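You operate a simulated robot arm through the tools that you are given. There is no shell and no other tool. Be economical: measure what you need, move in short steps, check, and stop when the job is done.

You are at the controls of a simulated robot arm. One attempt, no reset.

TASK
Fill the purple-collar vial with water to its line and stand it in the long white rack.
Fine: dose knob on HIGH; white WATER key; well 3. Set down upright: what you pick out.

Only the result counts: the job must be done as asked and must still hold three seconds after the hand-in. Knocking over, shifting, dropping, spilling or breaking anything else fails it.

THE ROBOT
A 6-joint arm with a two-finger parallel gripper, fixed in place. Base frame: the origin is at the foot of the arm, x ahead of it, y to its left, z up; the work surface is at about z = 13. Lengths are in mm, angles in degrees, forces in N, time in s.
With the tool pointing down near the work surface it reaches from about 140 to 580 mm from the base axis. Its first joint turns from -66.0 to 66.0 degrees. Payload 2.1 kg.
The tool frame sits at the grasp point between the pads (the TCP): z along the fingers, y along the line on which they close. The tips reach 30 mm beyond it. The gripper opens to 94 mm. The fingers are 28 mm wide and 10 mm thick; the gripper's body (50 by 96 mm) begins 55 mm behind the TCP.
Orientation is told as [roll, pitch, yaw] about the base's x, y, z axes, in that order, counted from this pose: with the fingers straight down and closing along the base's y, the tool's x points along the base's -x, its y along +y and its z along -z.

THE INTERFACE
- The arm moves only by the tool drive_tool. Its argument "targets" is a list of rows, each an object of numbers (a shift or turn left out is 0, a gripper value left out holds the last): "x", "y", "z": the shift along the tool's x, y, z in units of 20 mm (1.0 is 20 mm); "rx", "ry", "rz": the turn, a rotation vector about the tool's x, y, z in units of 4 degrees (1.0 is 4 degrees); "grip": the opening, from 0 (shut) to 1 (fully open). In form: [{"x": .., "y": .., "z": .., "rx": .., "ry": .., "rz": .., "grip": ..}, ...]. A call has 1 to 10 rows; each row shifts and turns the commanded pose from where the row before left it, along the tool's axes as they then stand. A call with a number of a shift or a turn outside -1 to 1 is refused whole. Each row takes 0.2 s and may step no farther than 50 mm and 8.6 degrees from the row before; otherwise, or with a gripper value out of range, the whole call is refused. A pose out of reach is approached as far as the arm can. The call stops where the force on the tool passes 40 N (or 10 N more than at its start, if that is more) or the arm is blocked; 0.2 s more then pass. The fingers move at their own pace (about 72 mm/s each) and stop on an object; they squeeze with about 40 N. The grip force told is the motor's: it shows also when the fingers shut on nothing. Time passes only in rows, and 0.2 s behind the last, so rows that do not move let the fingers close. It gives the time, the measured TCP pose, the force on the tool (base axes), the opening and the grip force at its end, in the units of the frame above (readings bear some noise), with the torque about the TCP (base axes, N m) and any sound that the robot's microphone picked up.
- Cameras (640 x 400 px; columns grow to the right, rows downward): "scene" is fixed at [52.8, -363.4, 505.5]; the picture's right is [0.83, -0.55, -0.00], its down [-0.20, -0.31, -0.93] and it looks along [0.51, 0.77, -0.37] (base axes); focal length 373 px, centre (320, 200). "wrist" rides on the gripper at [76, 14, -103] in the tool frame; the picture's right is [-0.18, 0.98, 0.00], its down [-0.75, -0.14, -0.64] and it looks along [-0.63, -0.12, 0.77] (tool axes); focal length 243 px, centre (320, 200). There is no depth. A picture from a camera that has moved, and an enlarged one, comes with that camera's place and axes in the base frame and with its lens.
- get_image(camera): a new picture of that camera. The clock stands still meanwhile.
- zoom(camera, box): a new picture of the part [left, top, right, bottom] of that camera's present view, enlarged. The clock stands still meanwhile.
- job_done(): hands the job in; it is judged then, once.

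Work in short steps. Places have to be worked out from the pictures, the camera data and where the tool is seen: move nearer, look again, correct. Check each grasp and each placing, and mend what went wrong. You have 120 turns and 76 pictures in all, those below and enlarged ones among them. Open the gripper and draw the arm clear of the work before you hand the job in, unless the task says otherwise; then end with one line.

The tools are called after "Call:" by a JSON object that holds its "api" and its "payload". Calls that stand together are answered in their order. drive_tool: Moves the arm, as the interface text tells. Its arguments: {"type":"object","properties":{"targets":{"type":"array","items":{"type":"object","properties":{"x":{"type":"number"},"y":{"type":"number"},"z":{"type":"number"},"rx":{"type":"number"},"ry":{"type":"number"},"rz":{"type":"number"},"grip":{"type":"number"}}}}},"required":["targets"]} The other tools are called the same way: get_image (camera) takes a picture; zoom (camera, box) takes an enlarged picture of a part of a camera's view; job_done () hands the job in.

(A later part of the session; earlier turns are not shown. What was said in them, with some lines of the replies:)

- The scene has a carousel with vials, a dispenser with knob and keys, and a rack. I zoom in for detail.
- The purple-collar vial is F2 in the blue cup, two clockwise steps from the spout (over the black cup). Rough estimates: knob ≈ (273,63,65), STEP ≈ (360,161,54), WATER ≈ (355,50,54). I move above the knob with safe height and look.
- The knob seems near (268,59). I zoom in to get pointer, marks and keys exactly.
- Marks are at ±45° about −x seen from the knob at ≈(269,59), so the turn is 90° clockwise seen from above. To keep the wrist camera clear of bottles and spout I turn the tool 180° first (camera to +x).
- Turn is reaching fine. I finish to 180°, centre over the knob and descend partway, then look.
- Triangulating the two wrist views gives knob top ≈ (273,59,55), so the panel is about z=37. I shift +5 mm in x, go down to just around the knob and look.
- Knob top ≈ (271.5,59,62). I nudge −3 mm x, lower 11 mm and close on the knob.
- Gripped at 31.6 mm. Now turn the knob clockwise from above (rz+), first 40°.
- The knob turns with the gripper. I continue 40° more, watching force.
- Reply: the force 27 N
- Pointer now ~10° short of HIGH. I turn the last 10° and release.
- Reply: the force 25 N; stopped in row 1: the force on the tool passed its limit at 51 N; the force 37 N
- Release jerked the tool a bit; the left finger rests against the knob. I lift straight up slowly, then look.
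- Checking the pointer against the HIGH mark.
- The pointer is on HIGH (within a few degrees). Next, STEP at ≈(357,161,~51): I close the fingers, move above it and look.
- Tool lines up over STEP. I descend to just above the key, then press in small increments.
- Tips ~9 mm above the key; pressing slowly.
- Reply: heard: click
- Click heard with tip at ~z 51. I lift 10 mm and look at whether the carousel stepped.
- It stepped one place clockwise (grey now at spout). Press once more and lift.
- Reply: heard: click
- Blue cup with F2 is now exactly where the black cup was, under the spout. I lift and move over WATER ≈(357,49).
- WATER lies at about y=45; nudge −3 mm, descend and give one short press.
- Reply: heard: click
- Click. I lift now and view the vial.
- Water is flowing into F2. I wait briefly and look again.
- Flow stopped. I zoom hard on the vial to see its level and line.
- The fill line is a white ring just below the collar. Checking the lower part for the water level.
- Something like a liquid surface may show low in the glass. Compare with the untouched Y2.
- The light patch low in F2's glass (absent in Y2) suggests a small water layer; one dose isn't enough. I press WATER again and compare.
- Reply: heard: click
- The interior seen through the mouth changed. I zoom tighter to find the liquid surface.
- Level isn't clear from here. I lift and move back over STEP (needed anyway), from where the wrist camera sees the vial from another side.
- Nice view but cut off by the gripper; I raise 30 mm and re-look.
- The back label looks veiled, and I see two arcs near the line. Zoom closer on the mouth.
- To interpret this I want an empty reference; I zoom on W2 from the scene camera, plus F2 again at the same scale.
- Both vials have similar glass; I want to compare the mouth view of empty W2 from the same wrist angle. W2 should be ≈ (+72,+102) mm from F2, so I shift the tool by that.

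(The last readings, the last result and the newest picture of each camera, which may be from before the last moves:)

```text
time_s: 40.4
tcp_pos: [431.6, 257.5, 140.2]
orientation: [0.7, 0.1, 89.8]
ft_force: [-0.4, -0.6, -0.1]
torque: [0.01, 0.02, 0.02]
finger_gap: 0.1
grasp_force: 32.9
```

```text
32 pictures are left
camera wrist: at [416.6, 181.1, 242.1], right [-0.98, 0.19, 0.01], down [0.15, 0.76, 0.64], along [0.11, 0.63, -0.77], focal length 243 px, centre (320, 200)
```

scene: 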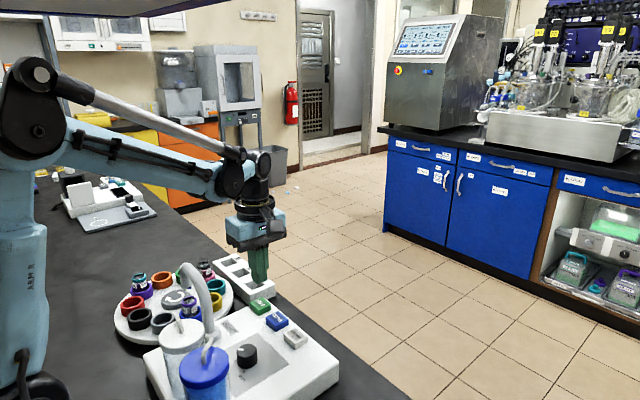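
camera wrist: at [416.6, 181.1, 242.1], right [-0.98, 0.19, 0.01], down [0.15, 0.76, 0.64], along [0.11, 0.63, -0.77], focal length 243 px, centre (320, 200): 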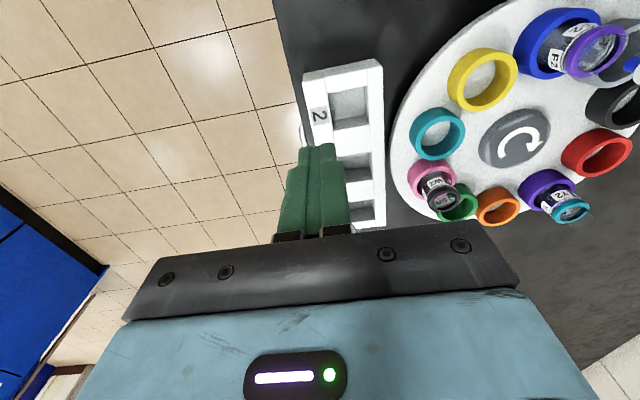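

W2, Y2 and F2 are all in view. Zoom W2 and F2.

Call:
{"api": "zoom", "payload": {"camera": "wrist", "box": [424, 188, 456, 220]}}

Call:
{"api": "zoom", "payload": {"camera": "wrist", "box": [570, 24, 630, 84]}}

```text
12.50 times, centred on (440, 204) of wrist
camera zoom: at [416.6, 181.1, 242.1], right [-0.98, 0.19, 0.01], down [0.15, 0.76, 0.64], along [0.11, 0.63, -0.77], focal length 3033 px, centre (-1180, 150)
```

zoom: 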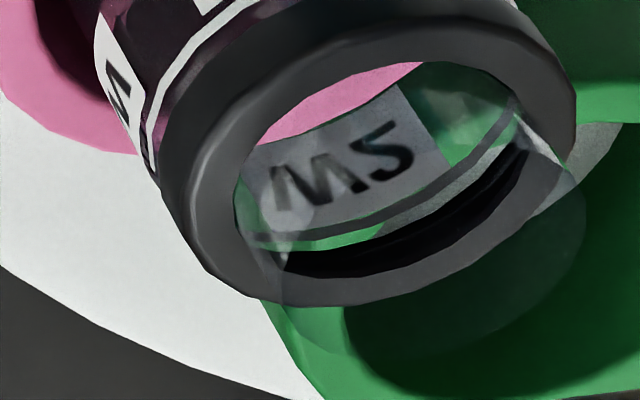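

```text
6.67 times, centred on (600, 54) of wrist
camera zoom: at [416.6, 181.1, 242.1], right [-0.98, 0.19, 0.01], down [0.15, 0.76, 0.64], along [0.11, 0.63, -0.77], focal length 1618 px, centre (-1547, 1173)
```

zoom: 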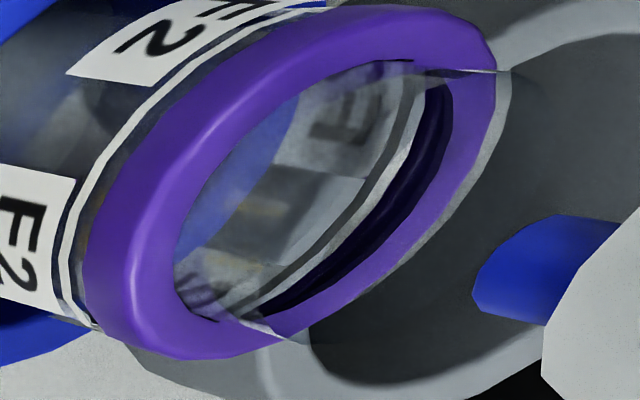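

The pictures can't settle the level; best is to lift the vial and view it side-on before the scene camera. I return to STEP to bring F2 round to the open side (7 steps).

Call:
{"api": "drive_tool", "payload": {"targets": [{"x": 0.8, "y": 0.6}, {"x": 0.8, "y": 0.6}, {"x": 0.8, "y": 0.6}, {"x": 0.8, "y": 0.6}, {"x": 0.8, "y": 0.65}, {"x": 0.83, "y": 0.65}, {"z": 1}, {"z": 1}, {"z": 0.43}]}}

Call:
{"api": "drive_tool", "payload": {"targets": [{"z": 0.3}, {"z": 0.1}, {"z": 0.07}, {"z": -0.47}, {}, {}, {}]}}

Call:
{"api": "drive_tool", "payload": {"targets": [{"z": 0.3}, {"z": 0.1}, {"z": 0.07}, {"z": -0.47}, {}, {}, {}]}}

Call:
{"api": "zoom", "payload": {"camera": "scene", "box": [100, 250, 260, 370]}}

```text
time_s: 42.4
tcp_pos: [354.8, 159.8, 94.0]
orientation: [0.7, 0.2, 89.7]
ft_force: [-0.4, -0.4, -0.5]
torque: [0.03, 0.02, 0.02]
finger_gap: 0.0
grasp_force: 32.7
```

```text
time_s: 44.0
tcp_pos: [355.9, 159.5, 93.5]
orientation: [0.8, 0.2, 89.8]
ft_force: [-0.7, -0.6, -0.2]
torque: [0.0, 0.01, 0.02]
finger_gap: 0.0
grasp_force: 33.2
heard: click
```

```text
time_s: 45.6
tcp_pos: [356.1, 159.6, 94.1]
orientation: [0.8, 0.2, 89.8]
ft_force: [0.5, -0.6, -1.1]
torque: [0.0, 0.0, -0.04]
finger_gap: 0.0
grasp_force: 33.4
heard: click
```

```text
3.33 times, centred on (180, 310) of scene
camera zoom: at [62.2, -370.2, 506.3], right [0.76, -0.65, 0.0], down [-0.24, -0.27, -0.93], along [0.61, 0.71, -0.36], focal length 1245 px, centre (787, -167)
```

zoom: 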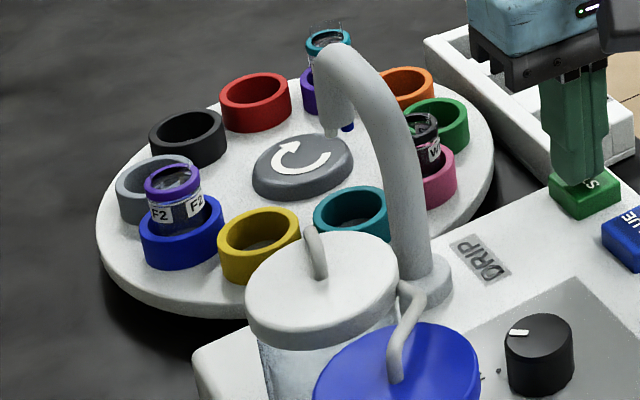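

F2 now stands exposed to the scene camera; a close zoom may show the level.

Call:
{"api": "zoom", "payload": {"camera": "scene", "box": [122, 296, 152, 326]}}

```text
13.33 times, centred on (137, 311) of scene
camera zoom: at [62.2, -370.2, 506.3], right [0.76, -0.65, 0.0], down [-0.24, -0.27, -0.93], along [0.61, 0.71, -0.36], focal length 4979 px, centre (2760, -1280)
```

zoom: 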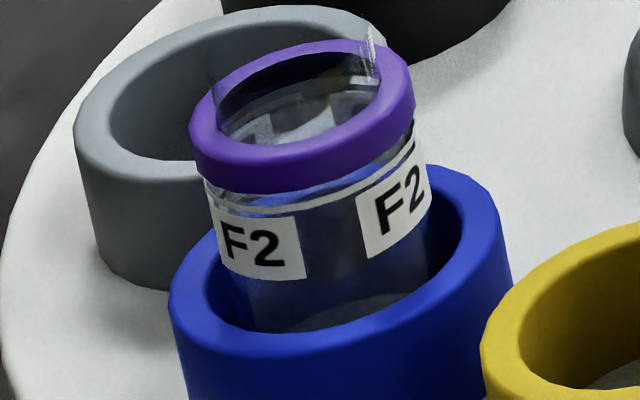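

Still ambiguous; continue stepping F2 to the open side (5 more presses).

Call:
{"api": "drive_tool", "payload": {"targets": [{"z": 0.3}, {"z": 0.1}, {"z": 0.07}, {"z": -0.47}, {}, {}, {}]}}

Call:
{"api": "drive_tool", "payload": {"targets": [{"z": 0.3}, {"z": 0.1}, {"z": 0.07}, {"z": -0.47}, {}, {}, {}]}}

Call:
{"api": "drive_tool", "payload": {"targets": [{"z": 0.3}, {"z": 0.1}, {"z": 0.07}, {"z": -0.47}, {}, {}, {}]}}

Call:
{"api": "drive_tool", "payload": {"targets": [{"z": 0.3}, {"z": 0.1}, {"z": 0.07}, {"z": -0.47}, {}, {}, {}]}}

Call:
{"api": "drive_tool", "payload": {"targets": [{"z": 0.3}, {"z": 0.1}, {"z": 0.07}, {"z": -0.47}, {}, {}, {"z": -1}, {"z": -1}, {"z": -1}, {"z": -1}]}}

Call:
{"api": "get_image", "payload": {"camera": "wrist"}}

```text
time_s: 47.2
tcp_pos: [356.0, 159.5, 92.7]
orientation: [0.7, 0.2, 89.8]
ft_force: [-0.5, 0.4, -0.5]
torque: [0.01, 0.01, 0.02]
finger_gap: 0.1
grasp_force: 32.8
heard: click
```

```text
time_s: 48.8
tcp_pos: [355.1, 159.7, 93.5]
orientation: [0.7, 0.2, 89.8]
ft_force: [-0.6, 0.5, -0.3]
torque: [0.04, 0.01, -0.02]
finger_gap: 0.0
grasp_force: 32.9
heard: click
```

```text
time_s: 50.4
tcp_pos: [355.7, 160.4, 93.8]
orientation: [0.7, 0.1, 89.8]
ft_force: [0.8, 0.1, 1.0]
torque: [0.0, 0.0, 0.04]
finger_gap: 0.1
grasp_force: 33.0
heard: click
```

```text
time_s: 52.0
tcp_pos: [355.3, 159.2, 93.2]
orientation: [0.8, 0.3, 89.8]
ft_force: [-0.2, -0.3, 0.5]
torque: [-0.02, 0.01, 0.01]
finger_gap: 0.0
grasp_force: 33.4
heard: click
```

```text
time_s: 54.2
tcp_pos: [354.8, 160.0, 173.9]
orientation: [0.7, 0.2, 89.8]
ft_force: [-0.6, -0.9, 0.1]
torque: [-0.05, -0.06, -0.01]
finger_gap: 0.1
grasp_force: 33.7
heard: click
```

```text
27 pictures are left
camera wrist: at [342.3, 83.9, 275.6], right [-0.98, 0.19, 0.01], down [0.15, 0.76, 0.64], along [0.11, 0.63, -0.77], focal length 243 px, centre (320, 200)
```

wrist: 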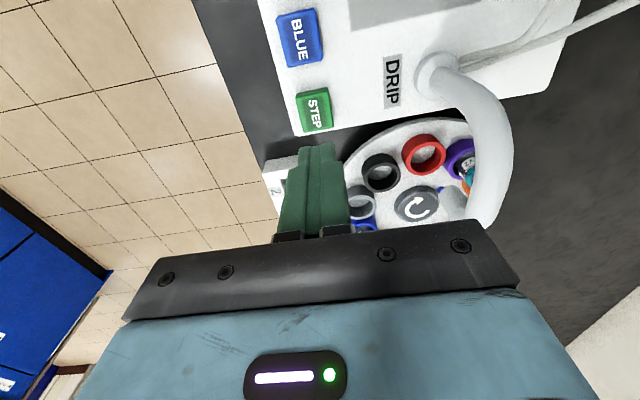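

All clicks registered; the blue cup is now on the rack side. I open to ~56 mm and move above F2 ≈(324,340).

Call:
{"api": "drive_tool", "payload": {"targets": [{"x": -0.9, "y": 0.15, "grip": 0.6}, {"x": -0.9, "y": 0.15}, {"x": -0.9, "y": 0.15}, {"x": -0.9, "y": 0.15}, {"x": -0.9, "y": 0.15}, {"x": -0.9, "y": 0.15}, {"x": -0.9, "y": 0.15}, {"x": -0.9, "y": 0.15}, {"x": -0.9, "y": 0.15}, {"x": -0.9, "y": 0.15}]}}

Call:
{"api": "get_image", "payload": {"camera": "wrist"}}

```text
time_s: 56.4
tcp_pos: [327.0, 340.9, 173.7]
orientation: [0.7, 0.2, 89.7]
ft_force: [0.9, 0.4, -0.7]
torque: [-0.01, 0.02, -0.02]
finger_gap: 56.3
grasp_force: 0.2
```

```text
26 pictures are left
camera wrist: at [312.7, 265.0, 274.8], right [-0.98, 0.19, 0.01], down [0.15, 0.76, 0.64], along [0.11, 0.63, -0.77], focal length 243 px, centre (320, 200)
```

wrist: 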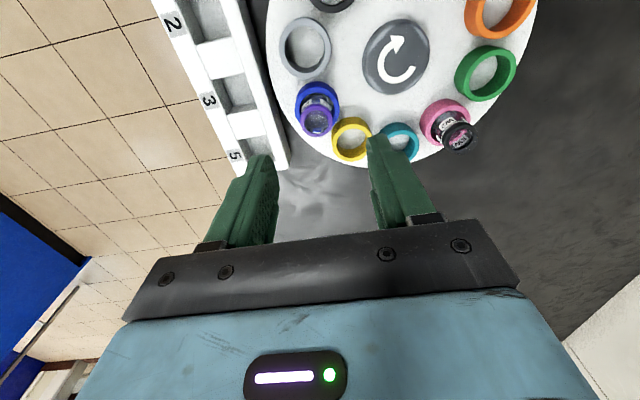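

F2 is centred under the tool (≈(327,338)), collar top ≈ z 78. I descend to tips ≈ z 60 and check before closing.

Call:
{"api": "drive_tool", "payload": {"targets": [{"x": 0.12, "z": 1}, {"z": 1}, {"z": 1}, {"z": 0.8}, {}]}}

Call:
{"api": "get_image", "payload": {"camera": "wrist"}}

```text
time_s: 57.6
tcp_pos: [326.7, 338.5, 95.9]
orientation: [0.7, 0.2, 89.7]
ft_force: [0.2, -0.6, -0.6]
torque: [-0.03, -0.06, -0.02]
finger_gap: 56.6
grasp_force: 0.0
```

```text
25 pictures are left
camera wrist: at [312.6, 261.6, 198.0], right [-0.98, 0.19, 0.01], down [0.15, 0.76, 0.64], along [0.11, 0.63, -0.77], focal length 243 px, centre (320, 200)
```

wrist: 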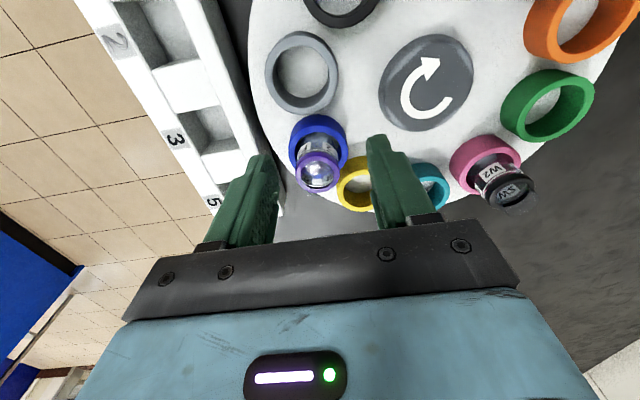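

Well centred. Lower 6 mm and close on the collar.

Call:
{"api": "drive_tool", "payload": {"targets": [{"z": 0.3}, {"grip": 0.2}, {}, {}, {}]}}

Call:
{"api": "get_image", "payload": {"camera": "wrist"}}

```text
time_s: 58.8
tcp_pos: [326.4, 338.0, 90.7]
orientation: [0.6, 0.1, 89.8]
ft_force: [0.1, -0.8, 2.4]
torque: [0.02, 0.04, 0.01]
finger_gap: 22.2
grasp_force: 40.7
```

```text
24 pictures are left
camera wrist: at [312.4, 261.7, 192.3], right [-0.98, 0.19, 0.01], down [0.15, 0.76, 0.64], along [0.11, 0.63, -0.77], focal length 243 px, centre (320, 200)
```

wrist: 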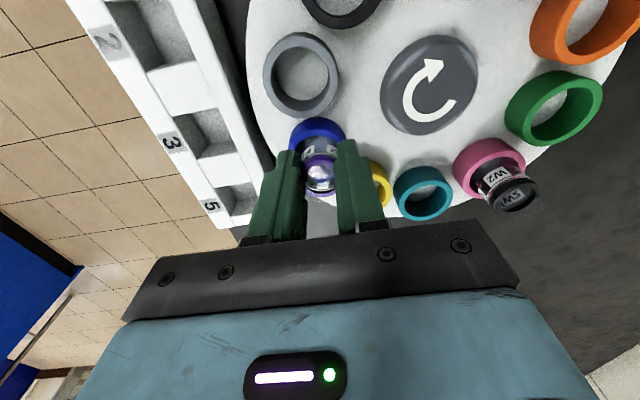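

Gripped at 22.2 mm. Lift slowly straight up.

Call:
{"api": "drive_tool", "payload": {"targets": [{"z": -0.3}, {"z": -0.5}, {"z": -0.6}, {"z": -0.7}, {"z": -0.8}, {"z": -0.8}, {"z": -0.8}, {"z": -0.5}, {}]}}

Call:
{"api": "get_image", "payload": {"camera": "wrist"}}

Call:
{"api": "get_image", "payload": {"camera": "scene"}}

```text
time_s: 60.8
tcp_pos: [327.9, 337.7, 190.6]
orientation: [0.7, 0.1, 89.8]
ft_force: [-0.2, -1.1, 0.5]
torque: [0.03, 0.01, 0.01]
finger_gap: 18.6
grasp_force: 0.1
```

```text
23 pictures are left
camera wrist: at [313.4, 261.4, 292.8], right [-0.98, 0.19, 0.01], down [0.15, 0.76, 0.64], along [0.11, 0.63, -0.77], focal length 243 px, centre (320, 200)
```

wrist: 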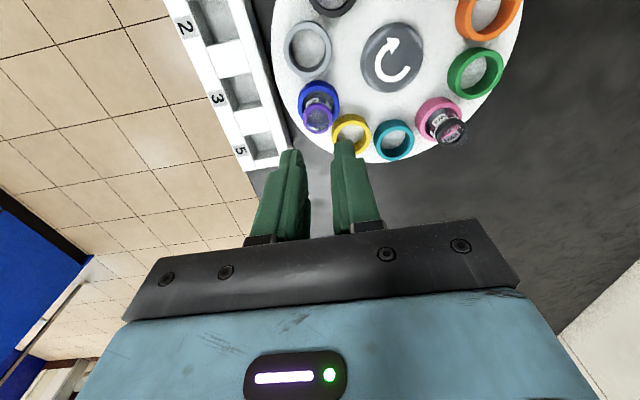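

```text
22 pictures are left
```

scene: 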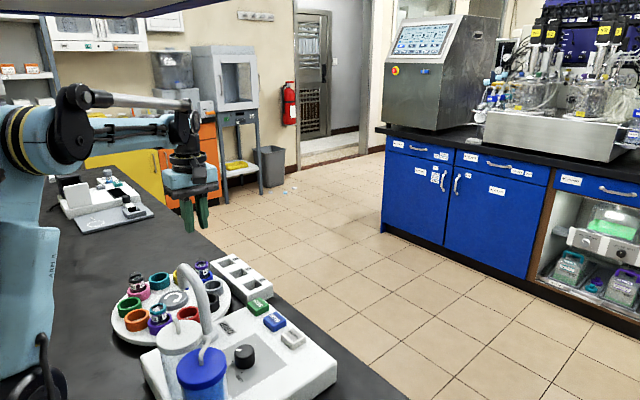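

The fingers closed on the glass neck above the collar (22 mm) and slipped off; the vial is still standing in its cup. Re-triangulation gives it lower and farther: ≈(329,345), collar z≈65. I re-approach with a 42 mm opening.

Call:
{"api": "drive_tool", "payload": {"targets": [{"x": -0.35, "y": -0.05, "z": 0.8, "grip": 0.46}, {"z": 1}, {"z": 1}, {"z": 1}, {"z": 0.7}, {}]}}

Call:
{"api": "zoom", "payload": {"camera": "wrist", "box": [220, 90, 420, 230]}}

Call:
{"api": "zoom", "payload": {"camera": "scene", "box": [150, 220, 270, 310]}}

```text
time_s: 62.2
tcp_pos: [327.1, 343.5, 101.5]
orientation: [0.6, 0.2, 89.8]
ft_force: [0.2, -0.6, -0.4]
torque: [-0.03, 0.02, 0.0]
finger_gap: 43.0
grasp_force: 0.0
```

```text
2.86 times, centred on (320, 160) of wrist
camera zoom: at [312.9, 268.2, 202.6], right [-0.98, 0.19, 0.01], down [0.15, 0.76, 0.64], along [0.11, 0.63, -0.77], focal length 693 px, centre (320, 314)
```

zoom: 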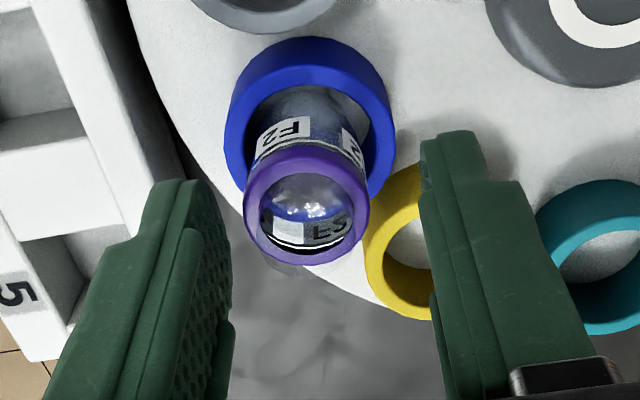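

```text
4.44 times, centred on (210, 265) of scene
camera zoom: at [62.5, -370.4, 506.3], right [0.76, -0.65, 0.0], down [-0.24, -0.27, -0.93], along [0.61, 0.71, -0.36], focal length 1660 px, centre (809, -89)
```

zoom: 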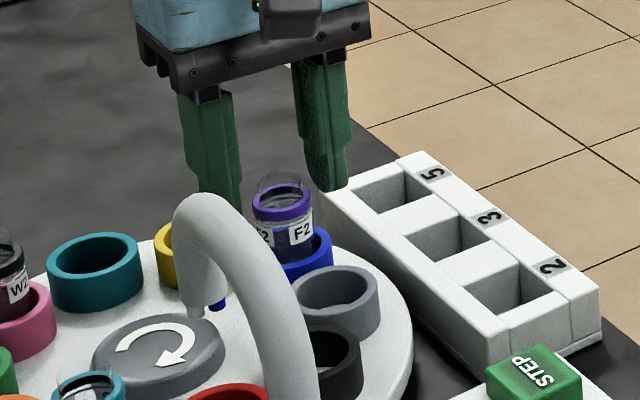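

Fingertip cross-checks place the collar at ≈(328,342.5), top z≈76. I go lower this time (tips ≈ z 54) and close with a smaller commanded gap, then check.

Call:
{"api": "drive_tool", "payload": {"targets": [{"x": 0.03, "y": -0.05, "z": 0.5}, {"z": 0.38}, {}]}}

Call:
{"api": "drive_tool", "payload": {"targets": [{"grip": 0.1}, {}, {}, {}, {}]}}

Call:
{"api": "zoom", "payload": {"camera": "wrist", "box": [250, 110, 390, 230]}}

Call:
{"api": "zoom", "payload": {"camera": "scene", "box": [180, 235, 240, 285]}}

```text
time_s: 63.0
tcp_pos: [327.7, 345.0, 83.3]
orientation: [0.6, 0.2, 89.7]
ft_force: [0.5, 0.3, -1.1]
torque: [-0.01, 0.01, -0.02]
finger_gap: 43.2
grasp_force: 0.0
```

```text
time_s: 64.2
tcp_pos: [328.9, 342.9, 83.7]
orientation: [0.7, 0.3, 89.8]
ft_force: [0.4, 0.0, 0.1]
torque: [0.01, -0.01, 0.02]
finger_gap: 24.1
grasp_force: 39.4
```

```text
3.33 times, centred on (320, 170) of wrist
camera zoom: at [313.9, 267.9, 184.9], right [-0.98, 0.19, 0.01], down [0.15, 0.76, 0.64], along [0.11, 0.63, -0.77], focal length 809 px, centre (320, 300)
```

zoom: 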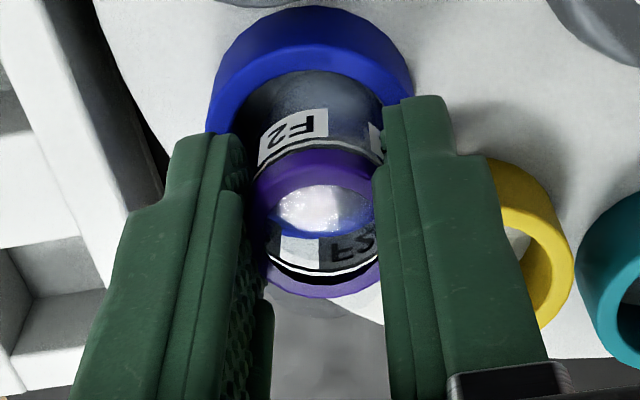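

```text
8.00 times, centred on (210, 260) of scene
camera zoom: at [62.5, -370.4, 506.3], right [0.76, -0.65, 0.0], down [-0.24, -0.27, -0.93], along [0.61, 0.71, -0.36], focal length 2987 px, centre (1200, -280)
```

zoom: 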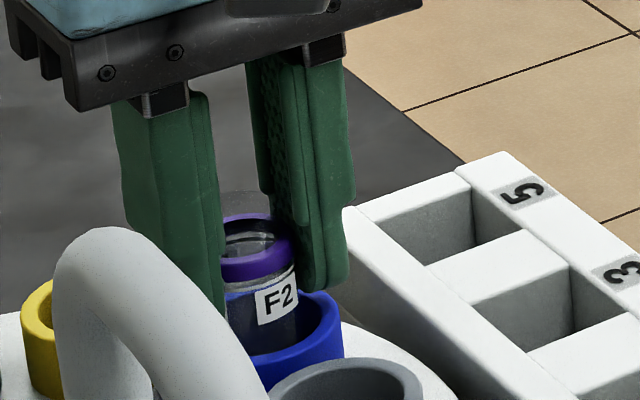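

Now holding at 24.1 mm with pads on collar and glass. Lift gently 20 mm and check the gap.

Call:
{"api": "drive_tool", "payload": {"targets": [{"z": -0.2}, {"z": -0.3}, {"z": -0.5}, {}]}}

Call:
{"api": "zoom", "payload": {"camera": "scene", "box": [180, 225, 240, 275]}}

```text
time_s: 65.2
tcp_pos: [327.7, 343.7, 103.7]
orientation: [0.7, 0.2, 89.8]
ft_force: [-0.4, -0.3, -2.0]
torque: [0.01, 0.02, -0.05]
finger_gap: 24.5
grasp_force: 40.2
```

```text
8.00 times, centred on (210, 250) of scene
camera zoom: at [62.5, -370.4, 506.3], right [0.76, -0.65, 0.0], down [-0.24, -0.27, -0.93], along [0.61, 0.71, -0.36], focal length 2987 px, centre (1200, -200)
```

zoom: 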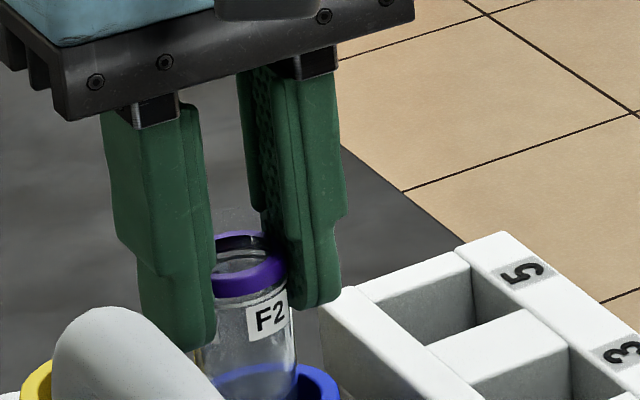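

Vial lifted. I raise it 90 mm more to see the whole glass and water level.

Call:
{"api": "drive_tool", "payload": {"targets": [{"z": -0.6}, {"z": -0.7}, {"z": -0.7}, {"z": -0.7}, {"z": -0.7}, {"z": -0.6}, {"z": -0.5}, {}]}}

Call:
{"api": "zoom", "payload": {"camera": "scene", "box": [180, 180, 240, 230]}}

```text
time_s: 67.0
tcp_pos: [329.0, 343.4, 192.9]
orientation: [0.7, 0.2, 89.8]
ft_force: [0.5, 0.3, -1.4]
torque: [0.02, -0.01, -0.01]
finger_gap: 24.2
grasp_force: 40.1
```

```text
8.00 times, centred on (210, 205) of scene
camera zoom: at [62.5, -370.4, 506.3], right [0.76, -0.65, 0.0], down [-0.24, -0.27, -0.93], along [0.61, 0.71, -0.36], focal length 2987 px, centre (1200, 160)
```

zoom: 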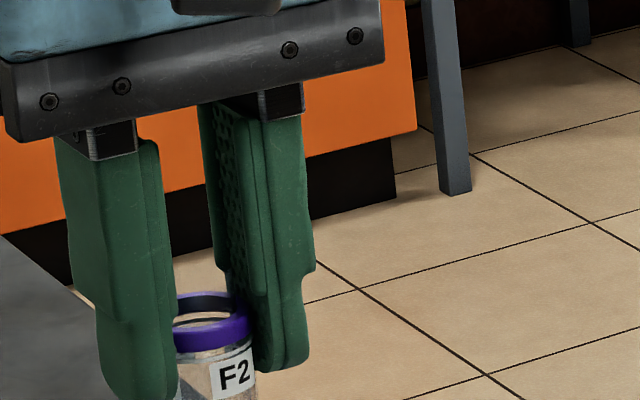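

Call:
{"api": "zoom", "payload": {"camera": "scene", "box": [194, 212, 219, 242]}}

```text
13.33 times, centred on (206, 227) of scene
camera zoom: at [62.5, -370.4, 506.3], right [0.76, -0.65, 0.0], down [-0.24, -0.27, -0.93], along [0.61, 0.71, -0.36], focal length 4979 px, centre (1833, -160)
```

zoom: 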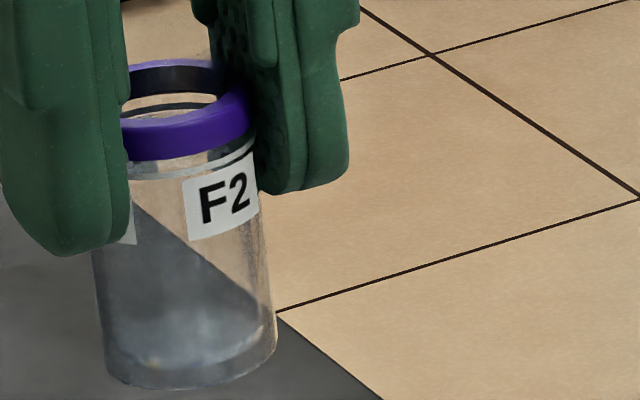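

Level still blurry against this mixed background. I raise the vial another 140 mm for a nearly horizontal view.

Call:
{"api": "drive_tool", "payload": {"targets": [{"z": -0.8}, {"z": -0.9}, {"z": -0.9}, {"z": -0.9}, {"z": -0.9}, {"z": -0.9}, {"z": -0.9}, {"z": -0.8}, {}]}}

Call:
{"api": "zoom", "payload": {"camera": "scene", "box": [185, 120, 235, 180]}}

```text
time_s: 69.0
tcp_pos: [331.4, 343.8, 334.0]
orientation: [0.8, 0.3, 89.8]
ft_force: [0.6, -0.3, -0.7]
torque: [0.02, -0.02, 0.01]
finger_gap: 24.2
grasp_force: 39.6
```

```text
6.67 times, centred on (210, 150) of scene
camera zoom: at [62.5, -370.4, 506.3], right [0.76, -0.65, 0.0], down [-0.24, -0.27, -0.93], along [0.61, 0.71, -0.36], focal length 2489 px, centre (1053, 533)
```

zoom: 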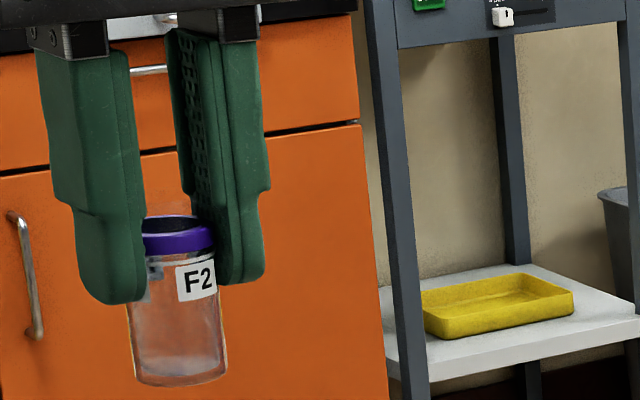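

Good uniform orange background; zoom in on the glass.

Call:
{"api": "zoom", "payload": {"camera": "scene", "box": [192, 151, 206, 181]}}

```text
13.33 times, centred on (199, 166) of scene
camera zoom: at [62.5, -370.4, 506.3], right [0.76, -0.65, 0.0], down [-0.24, -0.27, -0.93], along [0.61, 0.71, -0.36], focal length 4979 px, centre (1933, 653)
```

zoom: 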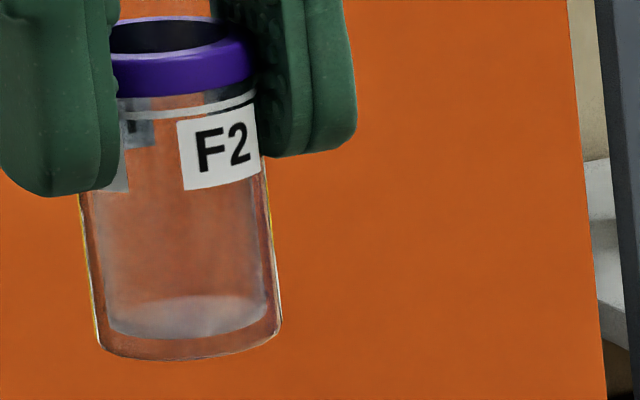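

A water column is visible, at least up to the label. I check its top with a closer scene zoom and a wrist zoom.

Call:
{"api": "zoom", "payload": {"camera": "scene", "box": [190, 150, 206, 166]}}

Call:
{"api": "zoom", "payload": {"camera": "wrist", "box": [290, 130, 350, 190]}}

```text
16.00 times, centred on (198, 158) of scene
camera zoom: at [62.5, -370.4, 506.3], right [0.76, -0.65, 0.0], down [-0.24, -0.27, -0.93], along [0.61, 0.71, -0.36], focal length 5974 px, centre (2272, 872)
```

zoom: 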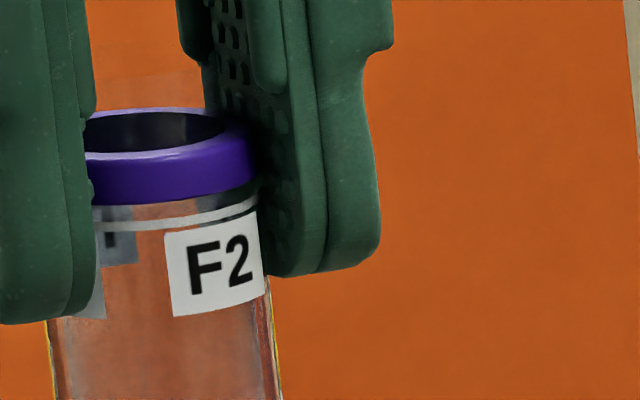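

```text
6.67 times, centred on (320, 160) of wrist
camera zoom: at [317.1, 268.4, 435.5], right [-0.98, 0.19, 0.01], down [0.15, 0.76, 0.64], along [0.11, 0.63, -0.77], focal length 1618 px, centre (320, 467)
```

zoom: 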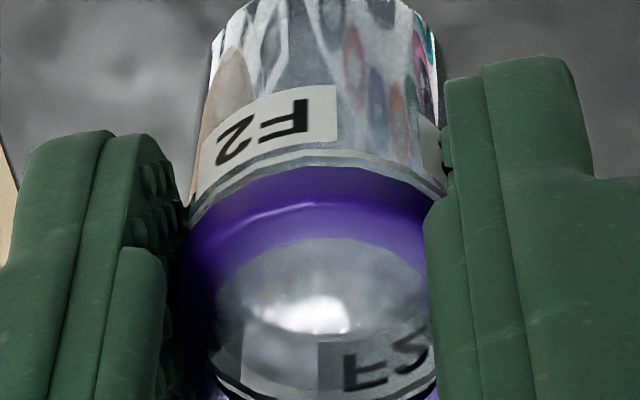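

I turn the tool 40° so neither finger hides the front of the vial from the scene camera.

Call:
{"api": "drive_tool", "payload": {"targets": [{"rz": 1}, {"rz": 1}, {"rz": 1}, {"rz": 1}, {"rz": 1}, {"rz": 1}, {"rz": 1}, {"rz": 1}, {"rz": 1}, {"rz": 1}]}}

Call:
{"api": "zoom", "payload": {"camera": "scene", "box": [184, 152, 212, 180]}}

```text
time_s: 71.2
tcp_pos: [331.5, 344.1, 333.2]
orientation: [0.4, 0.5, 49.8]
ft_force: [0.3, -0.4, -0.3]
torque: [-0.04, 0.04, 0.03]
finger_gap: 24.4
grasp_force: 39.9
```

```text
14.29 times, centred on (198, 166) of scene
camera zoom: at [62.5, -370.4, 506.3], right [0.76, -0.65, 0.0], down [-0.24, -0.27, -0.93], along [0.61, 0.71, -0.36], focal length 5334 px, centre (2063, 686)
```

zoom: 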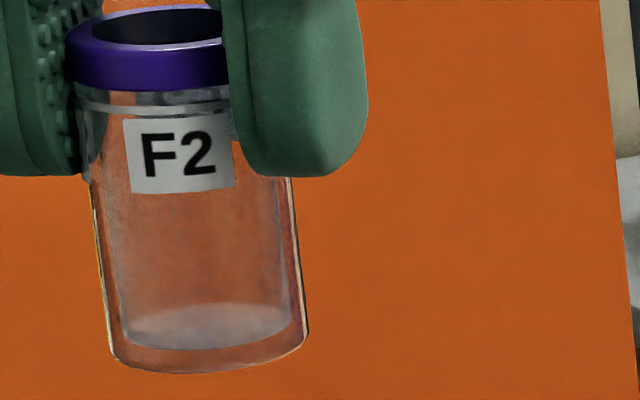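

The strip just above the line looks like a grazing liquid surface. One more close look at that strip.

Call:
{"api": "zoom", "payload": {"camera": "scene", "box": [186, 150, 202, 166]}}

```text
16.00 times, centred on (194, 158) of scene
camera zoom: at [62.5, -370.4, 506.3], right [0.76, -0.65, 0.0], down [-0.24, -0.27, -0.93], along [0.61, 0.71, -0.36], focal length 5974 px, centre (2336, 872)
```

zoom: 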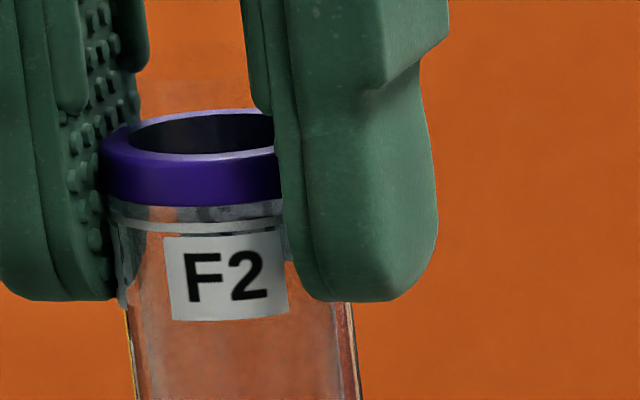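

The surface sits at the line. Now I turn back to yaw 90 and carry it above well 3 (≈(394,315)), high enough to clear.

Call:
{"api": "drive_tool", "payload": {"targets": [{"rz": -1}, {"rz": -1}, {"rz": -1}, {"rz": -1}, {"rz": -1}, {"rz": -1}, {"rz": -1}, {"rz": -1}, {"rz": -1}, {"rz": -1}]}}

Call:
{"api": "drive_tool", "payload": {"targets": [{"x": 0.3, "y": -0.6, "z": 0.6}, {"x": 0.3, "y": -0.6, "z": 0.8}, {"x": 0.3, "y": -0.6, "z": 0.8}, {"x": 0.3, "y": -0.6, "z": 0.8}, {"x": 0.2, "y": -0.6, "z": 0.8}, {"z": 0.8}, {"z": 0.8}, {"z": 0.8}, {"z": 0.5}, {}]}}

Call:
{"api": "get_image", "payload": {"camera": "wrist"}}

```text
time_s: 73.4
tcp_pos: [331.8, 344.8, 333.0]
orientation: [0.7, 0.2, 90.0]
ft_force: [-0.5, 0.0, -0.1]
torque: [-0.01, 0.01, 0.01]
finger_gap: 24.5
grasp_force: 39.8
```

```text
time_s: 75.6
tcp_pos: [388.4, 315.7, 200.3]
orientation: [0.7, 0.3, 89.8]
ft_force: [0.3, 0.3, -1.5]
torque: [-0.02, -0.01, 0.02]
finger_gap: 24.5
grasp_force: 39.6
```

```text
8 pictures are left
camera wrist: at [374.9, 239.9, 300.3], right [-0.98, 0.19, 0.01], down [0.15, 0.76, 0.64], along [0.11, 0.63, -0.77], focal length 243 px, centre (320, 200)
```

wrist: 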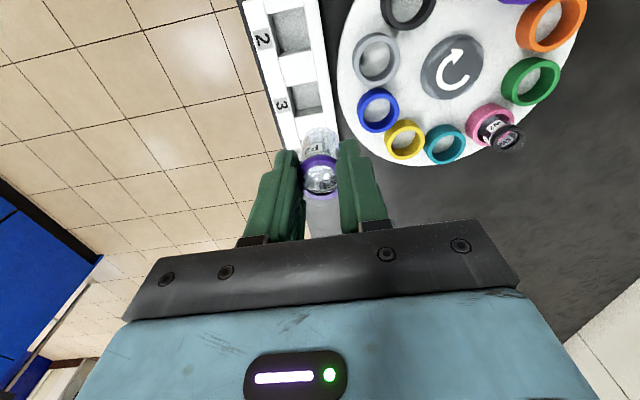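

Well 3 appears around (396–400,312). I move to (397,313), descend so the vial bottom is ~15 mm above the rack, and compare directly.

Call:
{"api": "drive_tool", "payload": {"targets": [{"x": 0.1, "y": -0.4, "z": 0.6}, {"z": 0.8}, {"z": 0.8}, {"z": 0.8}, {}]}}

Call:
{"api": "zoom", "payload": {"camera": "wrist", "box": [240, 70, 400, 190]}}

Call:
{"api": "zoom", "payload": {"camera": "scene", "box": [190, 215, 290, 305]}}

```text
time_s: 76.8
tcp_pos: [396.6, 313.9, 138.6]
orientation: [0.8, 0.2, 89.9]
ft_force: [-0.1, 0.4, 0.4]
torque: [0.01, -0.02, 0.01]
finger_gap: 24.3
grasp_force: 40.0
```

```text
3.33 times, centred on (320, 130) of wrist
camera zoom: at [382.2, 237.6, 239.8], right [-0.98, 0.19, 0.01], down [0.15, 0.76, 0.64], along [0.11, 0.63, -0.77], focal length 809 px, centre (320, 433)
```

zoom: 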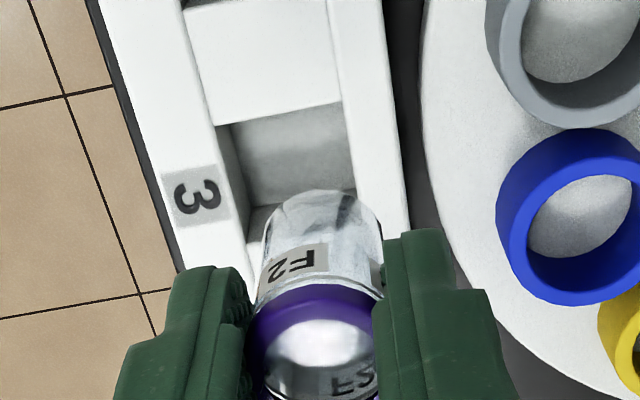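

```text
4.44 times, centred on (240, 260) of scene
camera zoom: at [62.5, -370.4, 506.3], right [0.76, -0.65, 0.0], down [-0.24, -0.27, -0.93], along [0.61, 0.71, -0.36], focal length 1660 px, centre (676, -67)
```

zoom: 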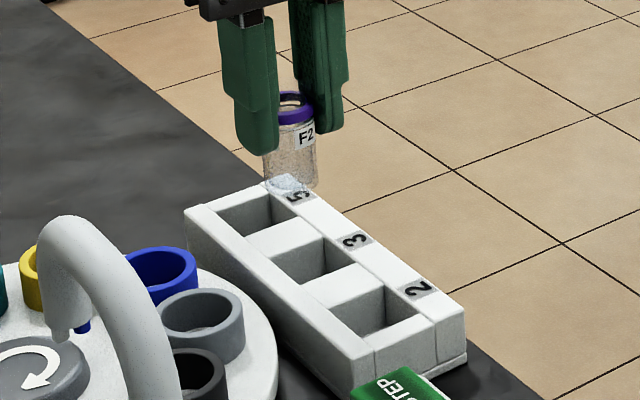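

Combining both views: rack top z≈42, well 3 centre ≈(401.5,314), opening ≈30 mm; the vial hangs with its bottom ~2 mm toward −x. I shift to (404,312) and descend to just above the well.

Call:
{"api": "drive_tool", "payload": {"targets": [{"x": 0.1, "y": -0.37}, {"z": 0.6}, {"z": 0.6}, {"z": 0.3}, {}]}}

Call:
{"api": "zoom", "payload": {"camera": "scene", "box": [210, 225, 290, 295]}}

Call:
{"api": "zoom", "payload": {"camera": "wrist", "box": [240, 90, 400, 210]}}

```text
time_s: 78.0
tcp_pos: [403.6, 310.6, 107.9]
orientation: [0.7, 0.2, 89.8]
ft_force: [0.0, 0.2, 0.1]
torque: [0.0, 0.02, -0.01]
finger_gap: 24.4
grasp_force: 40.1
```

```text
5.71 times, centred on (250, 260) of scene
camera zoom: at [62.5, -370.4, 506.3], right [0.76, -0.65, 0.0], down [-0.24, -0.27, -0.93], along [0.61, 0.71, -0.36], focal length 2134 px, centre (720, -143)
```

zoom: 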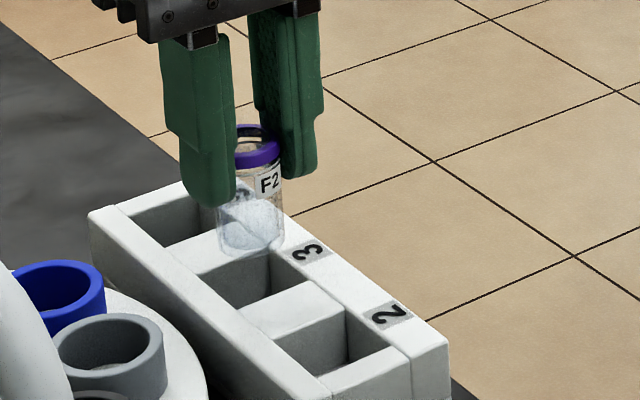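

```text
3.33 times, centred on (320, 150) of wrist
camera zoom: at [389.2, 235.5, 209.6], right [-0.98, 0.19, 0.01], down [0.15, 0.76, 0.64], along [0.11, 0.63, -0.77], focal length 809 px, centre (320, 367)
```

zoom: 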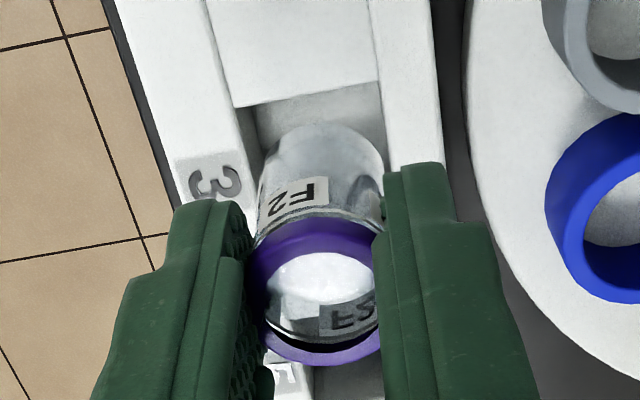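

Bottom ≈(401,312) vs. well centre ≈(402,314.5): shift +2 mm in y and lower in small steps, watching force.

Call:
{"api": "drive_tool", "payload": {"targets": [{"x": -0.1, "y": -0.02}, {"z": 0.25}, {"z": 0.25}, {"z": 0.25}, {"z": 0.25}, {}]}}

```text
time_s: 79.4
tcp_pos: [403.9, 313.1, 88.5]
orientation: [0.6, 0.1, 89.7]
ft_force: [0.1, -0.1, -0.5]
torque: [0.03, -0.02, 0.0]
finger_gap: 24.5
grasp_force: 40.4
```

No contact force at TCP 88.5. A picture to confirm the bottom is inside the well.

Call:
{"api": "zoom", "payload": {"camera": "scene", "box": [210, 225, 290, 295]}}

```text
5.71 times, centred on (250, 260) of scene
camera zoom: at [62.5, -370.4, 506.3], right [0.76, -0.65, 0.0], down [-0.24, -0.27, -0.93], along [0.61, 0.71, -0.36], focal length 2134 px, centre (720, -143)
```

zoom: 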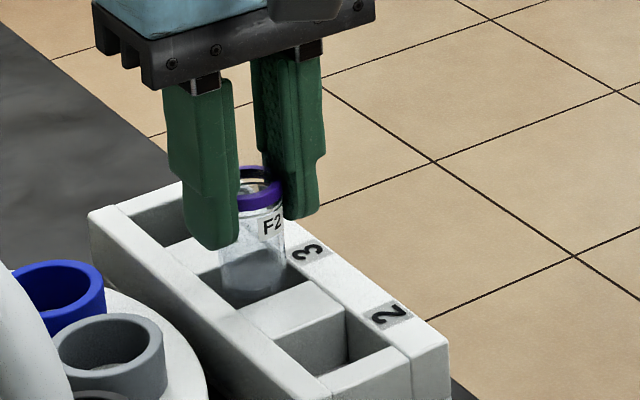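

The vial enters well 3 cleanly. Continue down in 2–3 mm steps until contact.

Call:
{"api": "drive_tool", "payload": {"targets": [{"z": 0.15}, {"z": 0.12}, {"z": 0.1}, {}]}}

```text
time_s: 80.4
tcp_pos: [402.8, 312.8, 81.2]
orientation: [0.7, 0.2, 89.9]
ft_force: [-0.2, 0.7, -0.8]
torque: [-0.01, 0.01, -0.01]
finger_gap: 24.3
grasp_force: 39.8
```

No contact yet; continue carefully.

Call:
{"api": "drive_tool", "payload": {"targets": [{"z": 0.1}, {"z": 0.1}, {}]}}

Call:
{"api": "drive_tool", "payload": {"targets": [{"z": 0.08}, {"z": 0.07}, {}]}}

```text
time_s: 81.2
tcp_pos: [403.5, 313.2, 76.6]
orientation: [0.6, 0.3, 89.8]
ft_force: [-0.1, 0.0, 0.1]
torque: [-0.02, 0.0, -0.01]
finger_gap: 24.2
grasp_force: 40.6
```

```text
time_s: 82.0
tcp_pos: [404.4, 313.1, 74.3]
orientation: [0.7, 0.1, 89.8]
ft_force: [0.0, -0.5, -0.4]
torque: [-0.01, 0.02, 0.02]
finger_gap: 24.2
grasp_force: 40.0
```

Still free; tips ≈ z 44. Keep going in 1 mm steps to feel contact.

Call:
{"api": "drive_tool", "payload": {"targets": [{"z": 0.05}, {"z": 0.05}, {}]}}

Call:
{"api": "drive_tool", "payload": {"targets": [{"z": 0.05}, {"z": 0.05}, {}]}}

```text
time_s: 82.8
tcp_pos: [403.8, 313.4, 71.5]
orientation: [0.6, 0.2, 89.7]
ft_force: [-0.7, -0.1, 0.6]
torque: [0.01, 0.02, 0.0]
finger_gap: 24.2
grasp_force: 40.1
```

```text
time_s: 83.6
tcp_pos: [403.7, 313.7, 69.5]
orientation: [0.7, 0.3, 89.9]
ft_force: [0.0, -0.4, -0.6]
torque: [0.0, -0.01, -0.02]
finger_gap: 24.3
grasp_force: 40.0
```

Tips ≈ z 40 with no contact; I check where fingers and vial are relative to the rack.

Call:
{"api": "zoom", "payload": {"camera": "scene", "box": [220, 235, 280, 290]}}

```text
7.27 times, centred on (250, 262) of scene
camera zoom: at [62.5, -370.4, 506.3], right [0.76, -0.65, 0.0], down [-0.24, -0.27, -0.93], along [0.61, 0.71, -0.36], focal length 2716 px, centre (829, -254)
```

zoom: 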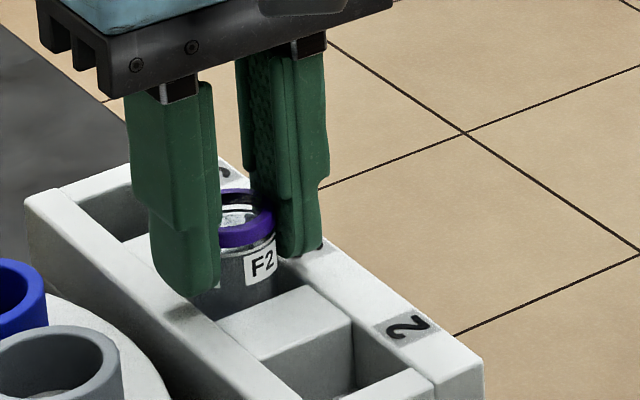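

Fingertips are just above the rack top and the vial is deep in the well. Continue 1 mm steps to first contact.

Call:
{"api": "drive_tool", "payload": {"targets": [{"z": 0.05}, {"z": 0.03}, {}]}}

Call:
{"api": "drive_tool", "payload": {"targets": [{"z": 0.04}, {"z": 0.04}, {}]}}

```text
time_s: 84.4
tcp_pos: [403.3, 312.6, 68.4]
orientation: [0.7, 0.2, 89.8]
ft_force: [-0.3, -0.1, 0.4]
torque: [0.02, 0.01, 0.0]
finger_gap: 24.1
grasp_force: 39.8
```

```text
time_s: 85.2
tcp_pos: [403.4, 312.8, 67.0]
orientation: [0.6, 0.2, 89.8]
ft_force: [-0.2, 0.3, -0.5]
torque: [0.0, -0.02, -0.02]
finger_gap: 24.4
grasp_force: 40.3
```

Call:
{"api": "drive_tool", "payload": {"targets": [{"z": 0.05}, {"z": 0.05}, {}]}}

```text
time_s: 86.0
tcp_pos: [402.8, 314.1, 65.2]
orientation: [0.7, 0.2, 89.8]
ft_force: [0.4, -0.1, -0.4]
torque: [0.0, 0.04, 0.03]
finger_gap: 24.2
grasp_force: 39.6
```

Still no contact; keep lowering gently.

Call:
{"api": "drive_tool", "payload": {"targets": [{"z": 0.05}, {"z": 0.05}, {}]}}

Call:
{"api": "drive_tool", "payload": {"targets": [{"z": 0.05}, {}]}}

```text
time_s: 86.8
tcp_pos: [403.6, 313.7, 63.3]
orientation: [0.8, 0.2, 89.8]
ft_force: [-0.2, 1.7, 26.6]
torque: [0.13, -0.06, 0.0]
finger_gap: 24.5
grasp_force: 40.6
```

```text
time_s: 87.3
tcp_pos: [403.0, 312.7, 62.3]
orientation: [0.7, 0.3, 89.7]
ft_force: [0.6, 1.4, 8.8]
torque: [0.09, -0.09, 0.01]
finger_gap: 24.3
grasp_force: 39.9
stopped in row 2: the force on the tool passed its limit at 41 N (the readings are from after the stop); the commanded pose is now the measured one
```

Contact felt at TCP ≈63.5. I back off 1 mm and open gently.

Call:
{"api": "drive_tool", "payload": {"targets": [{"z": -0.04}, {"grip": 0.28}, {"grip": 0.3}, {"grip": 0.34}, {"grip": 0.4}, {}]}}

Call:
{"api": "zoom", "payload": {"camera": "wrist", "box": [240, 90, 400, 230]}}

```text
time_s: 88.7
tcp_pos: [403.4, 313.4, 63.6]
orientation: [0.6, 0.2, 89.9]
ft_force: [0.2, -0.7, -0.4]
torque: [-0.01, 0.01, 0.01]
finger_gap: 37.6
grasp_force: 0.1
```

```text
2.86 times, centred on (320, 160) of wrist
camera zoom: at [389.2, 237.7, 165.1], right [-0.98, 0.19, 0.01], down [0.15, 0.76, 0.64], along [0.11, 0.63, -0.77], focal length 693 px, centre (320, 314)
```

zoom: 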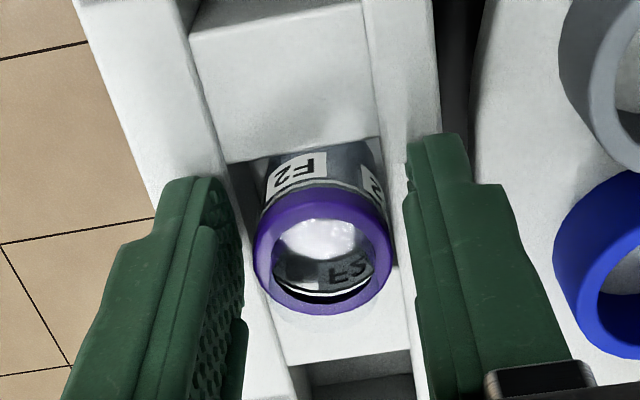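

The vial stands in well 3, fingers free. Lift straight up and clear.

Call:
{"api": "drive_tool", "payload": {"targets": [{"z": -0.3}, {"z": -0.6}, {"z": -1}, {"z": -1}, {"z": -1}, {"z": -1}, {"z": -1}, {"z": -1}, {"z": -1}, {"z": -1}]}}

Call:
{"api": "zoom", "payload": {"camera": "scene", "box": [100, 220, 300, 345]}}

```text
time_s: 90.9
tcp_pos: [404.7, 312.7, 240.8]
orientation: [0.7, 0.2, 89.8]
ft_force: [0.2, 0.0, -0.2]
torque: [0.02, 0.0, -0.03]
finger_gap: 37.4
grasp_force: 0.1
```

```text
3.20 times, centred on (200, 282) of scene
camera zoom: at [62.5, -370.4, 506.3], right [0.76, -0.65, 0.0], down [-0.24, -0.27, -0.93], along [0.61, 0.71, -0.36], focal length 1195 px, centre (704, -64)
```

zoom: 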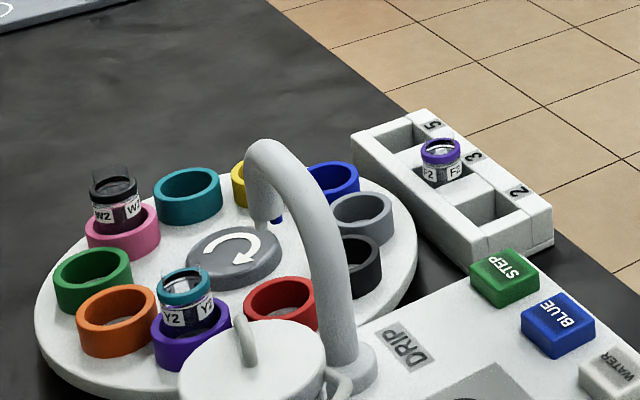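

F2 stands upright in well 3 of the long white rack, the other vials are undisturbed, and the arm is clear with the gripper open. Handing in.

Call:
{"api": "job_done", "payload": {}}

```text
The job is handed in.
```

I filled the purple-collar vial (F2) with two WATER presses, knob on HIGH, and stood it upright in well 3 of the long white rack. The water level looked to be at the line in the pictures, but clear water made it hard to see exactly. My first grip slipped off the vial's neck, but it stayed upright in its cup, and the last picture shows the other vials standing in their cups.
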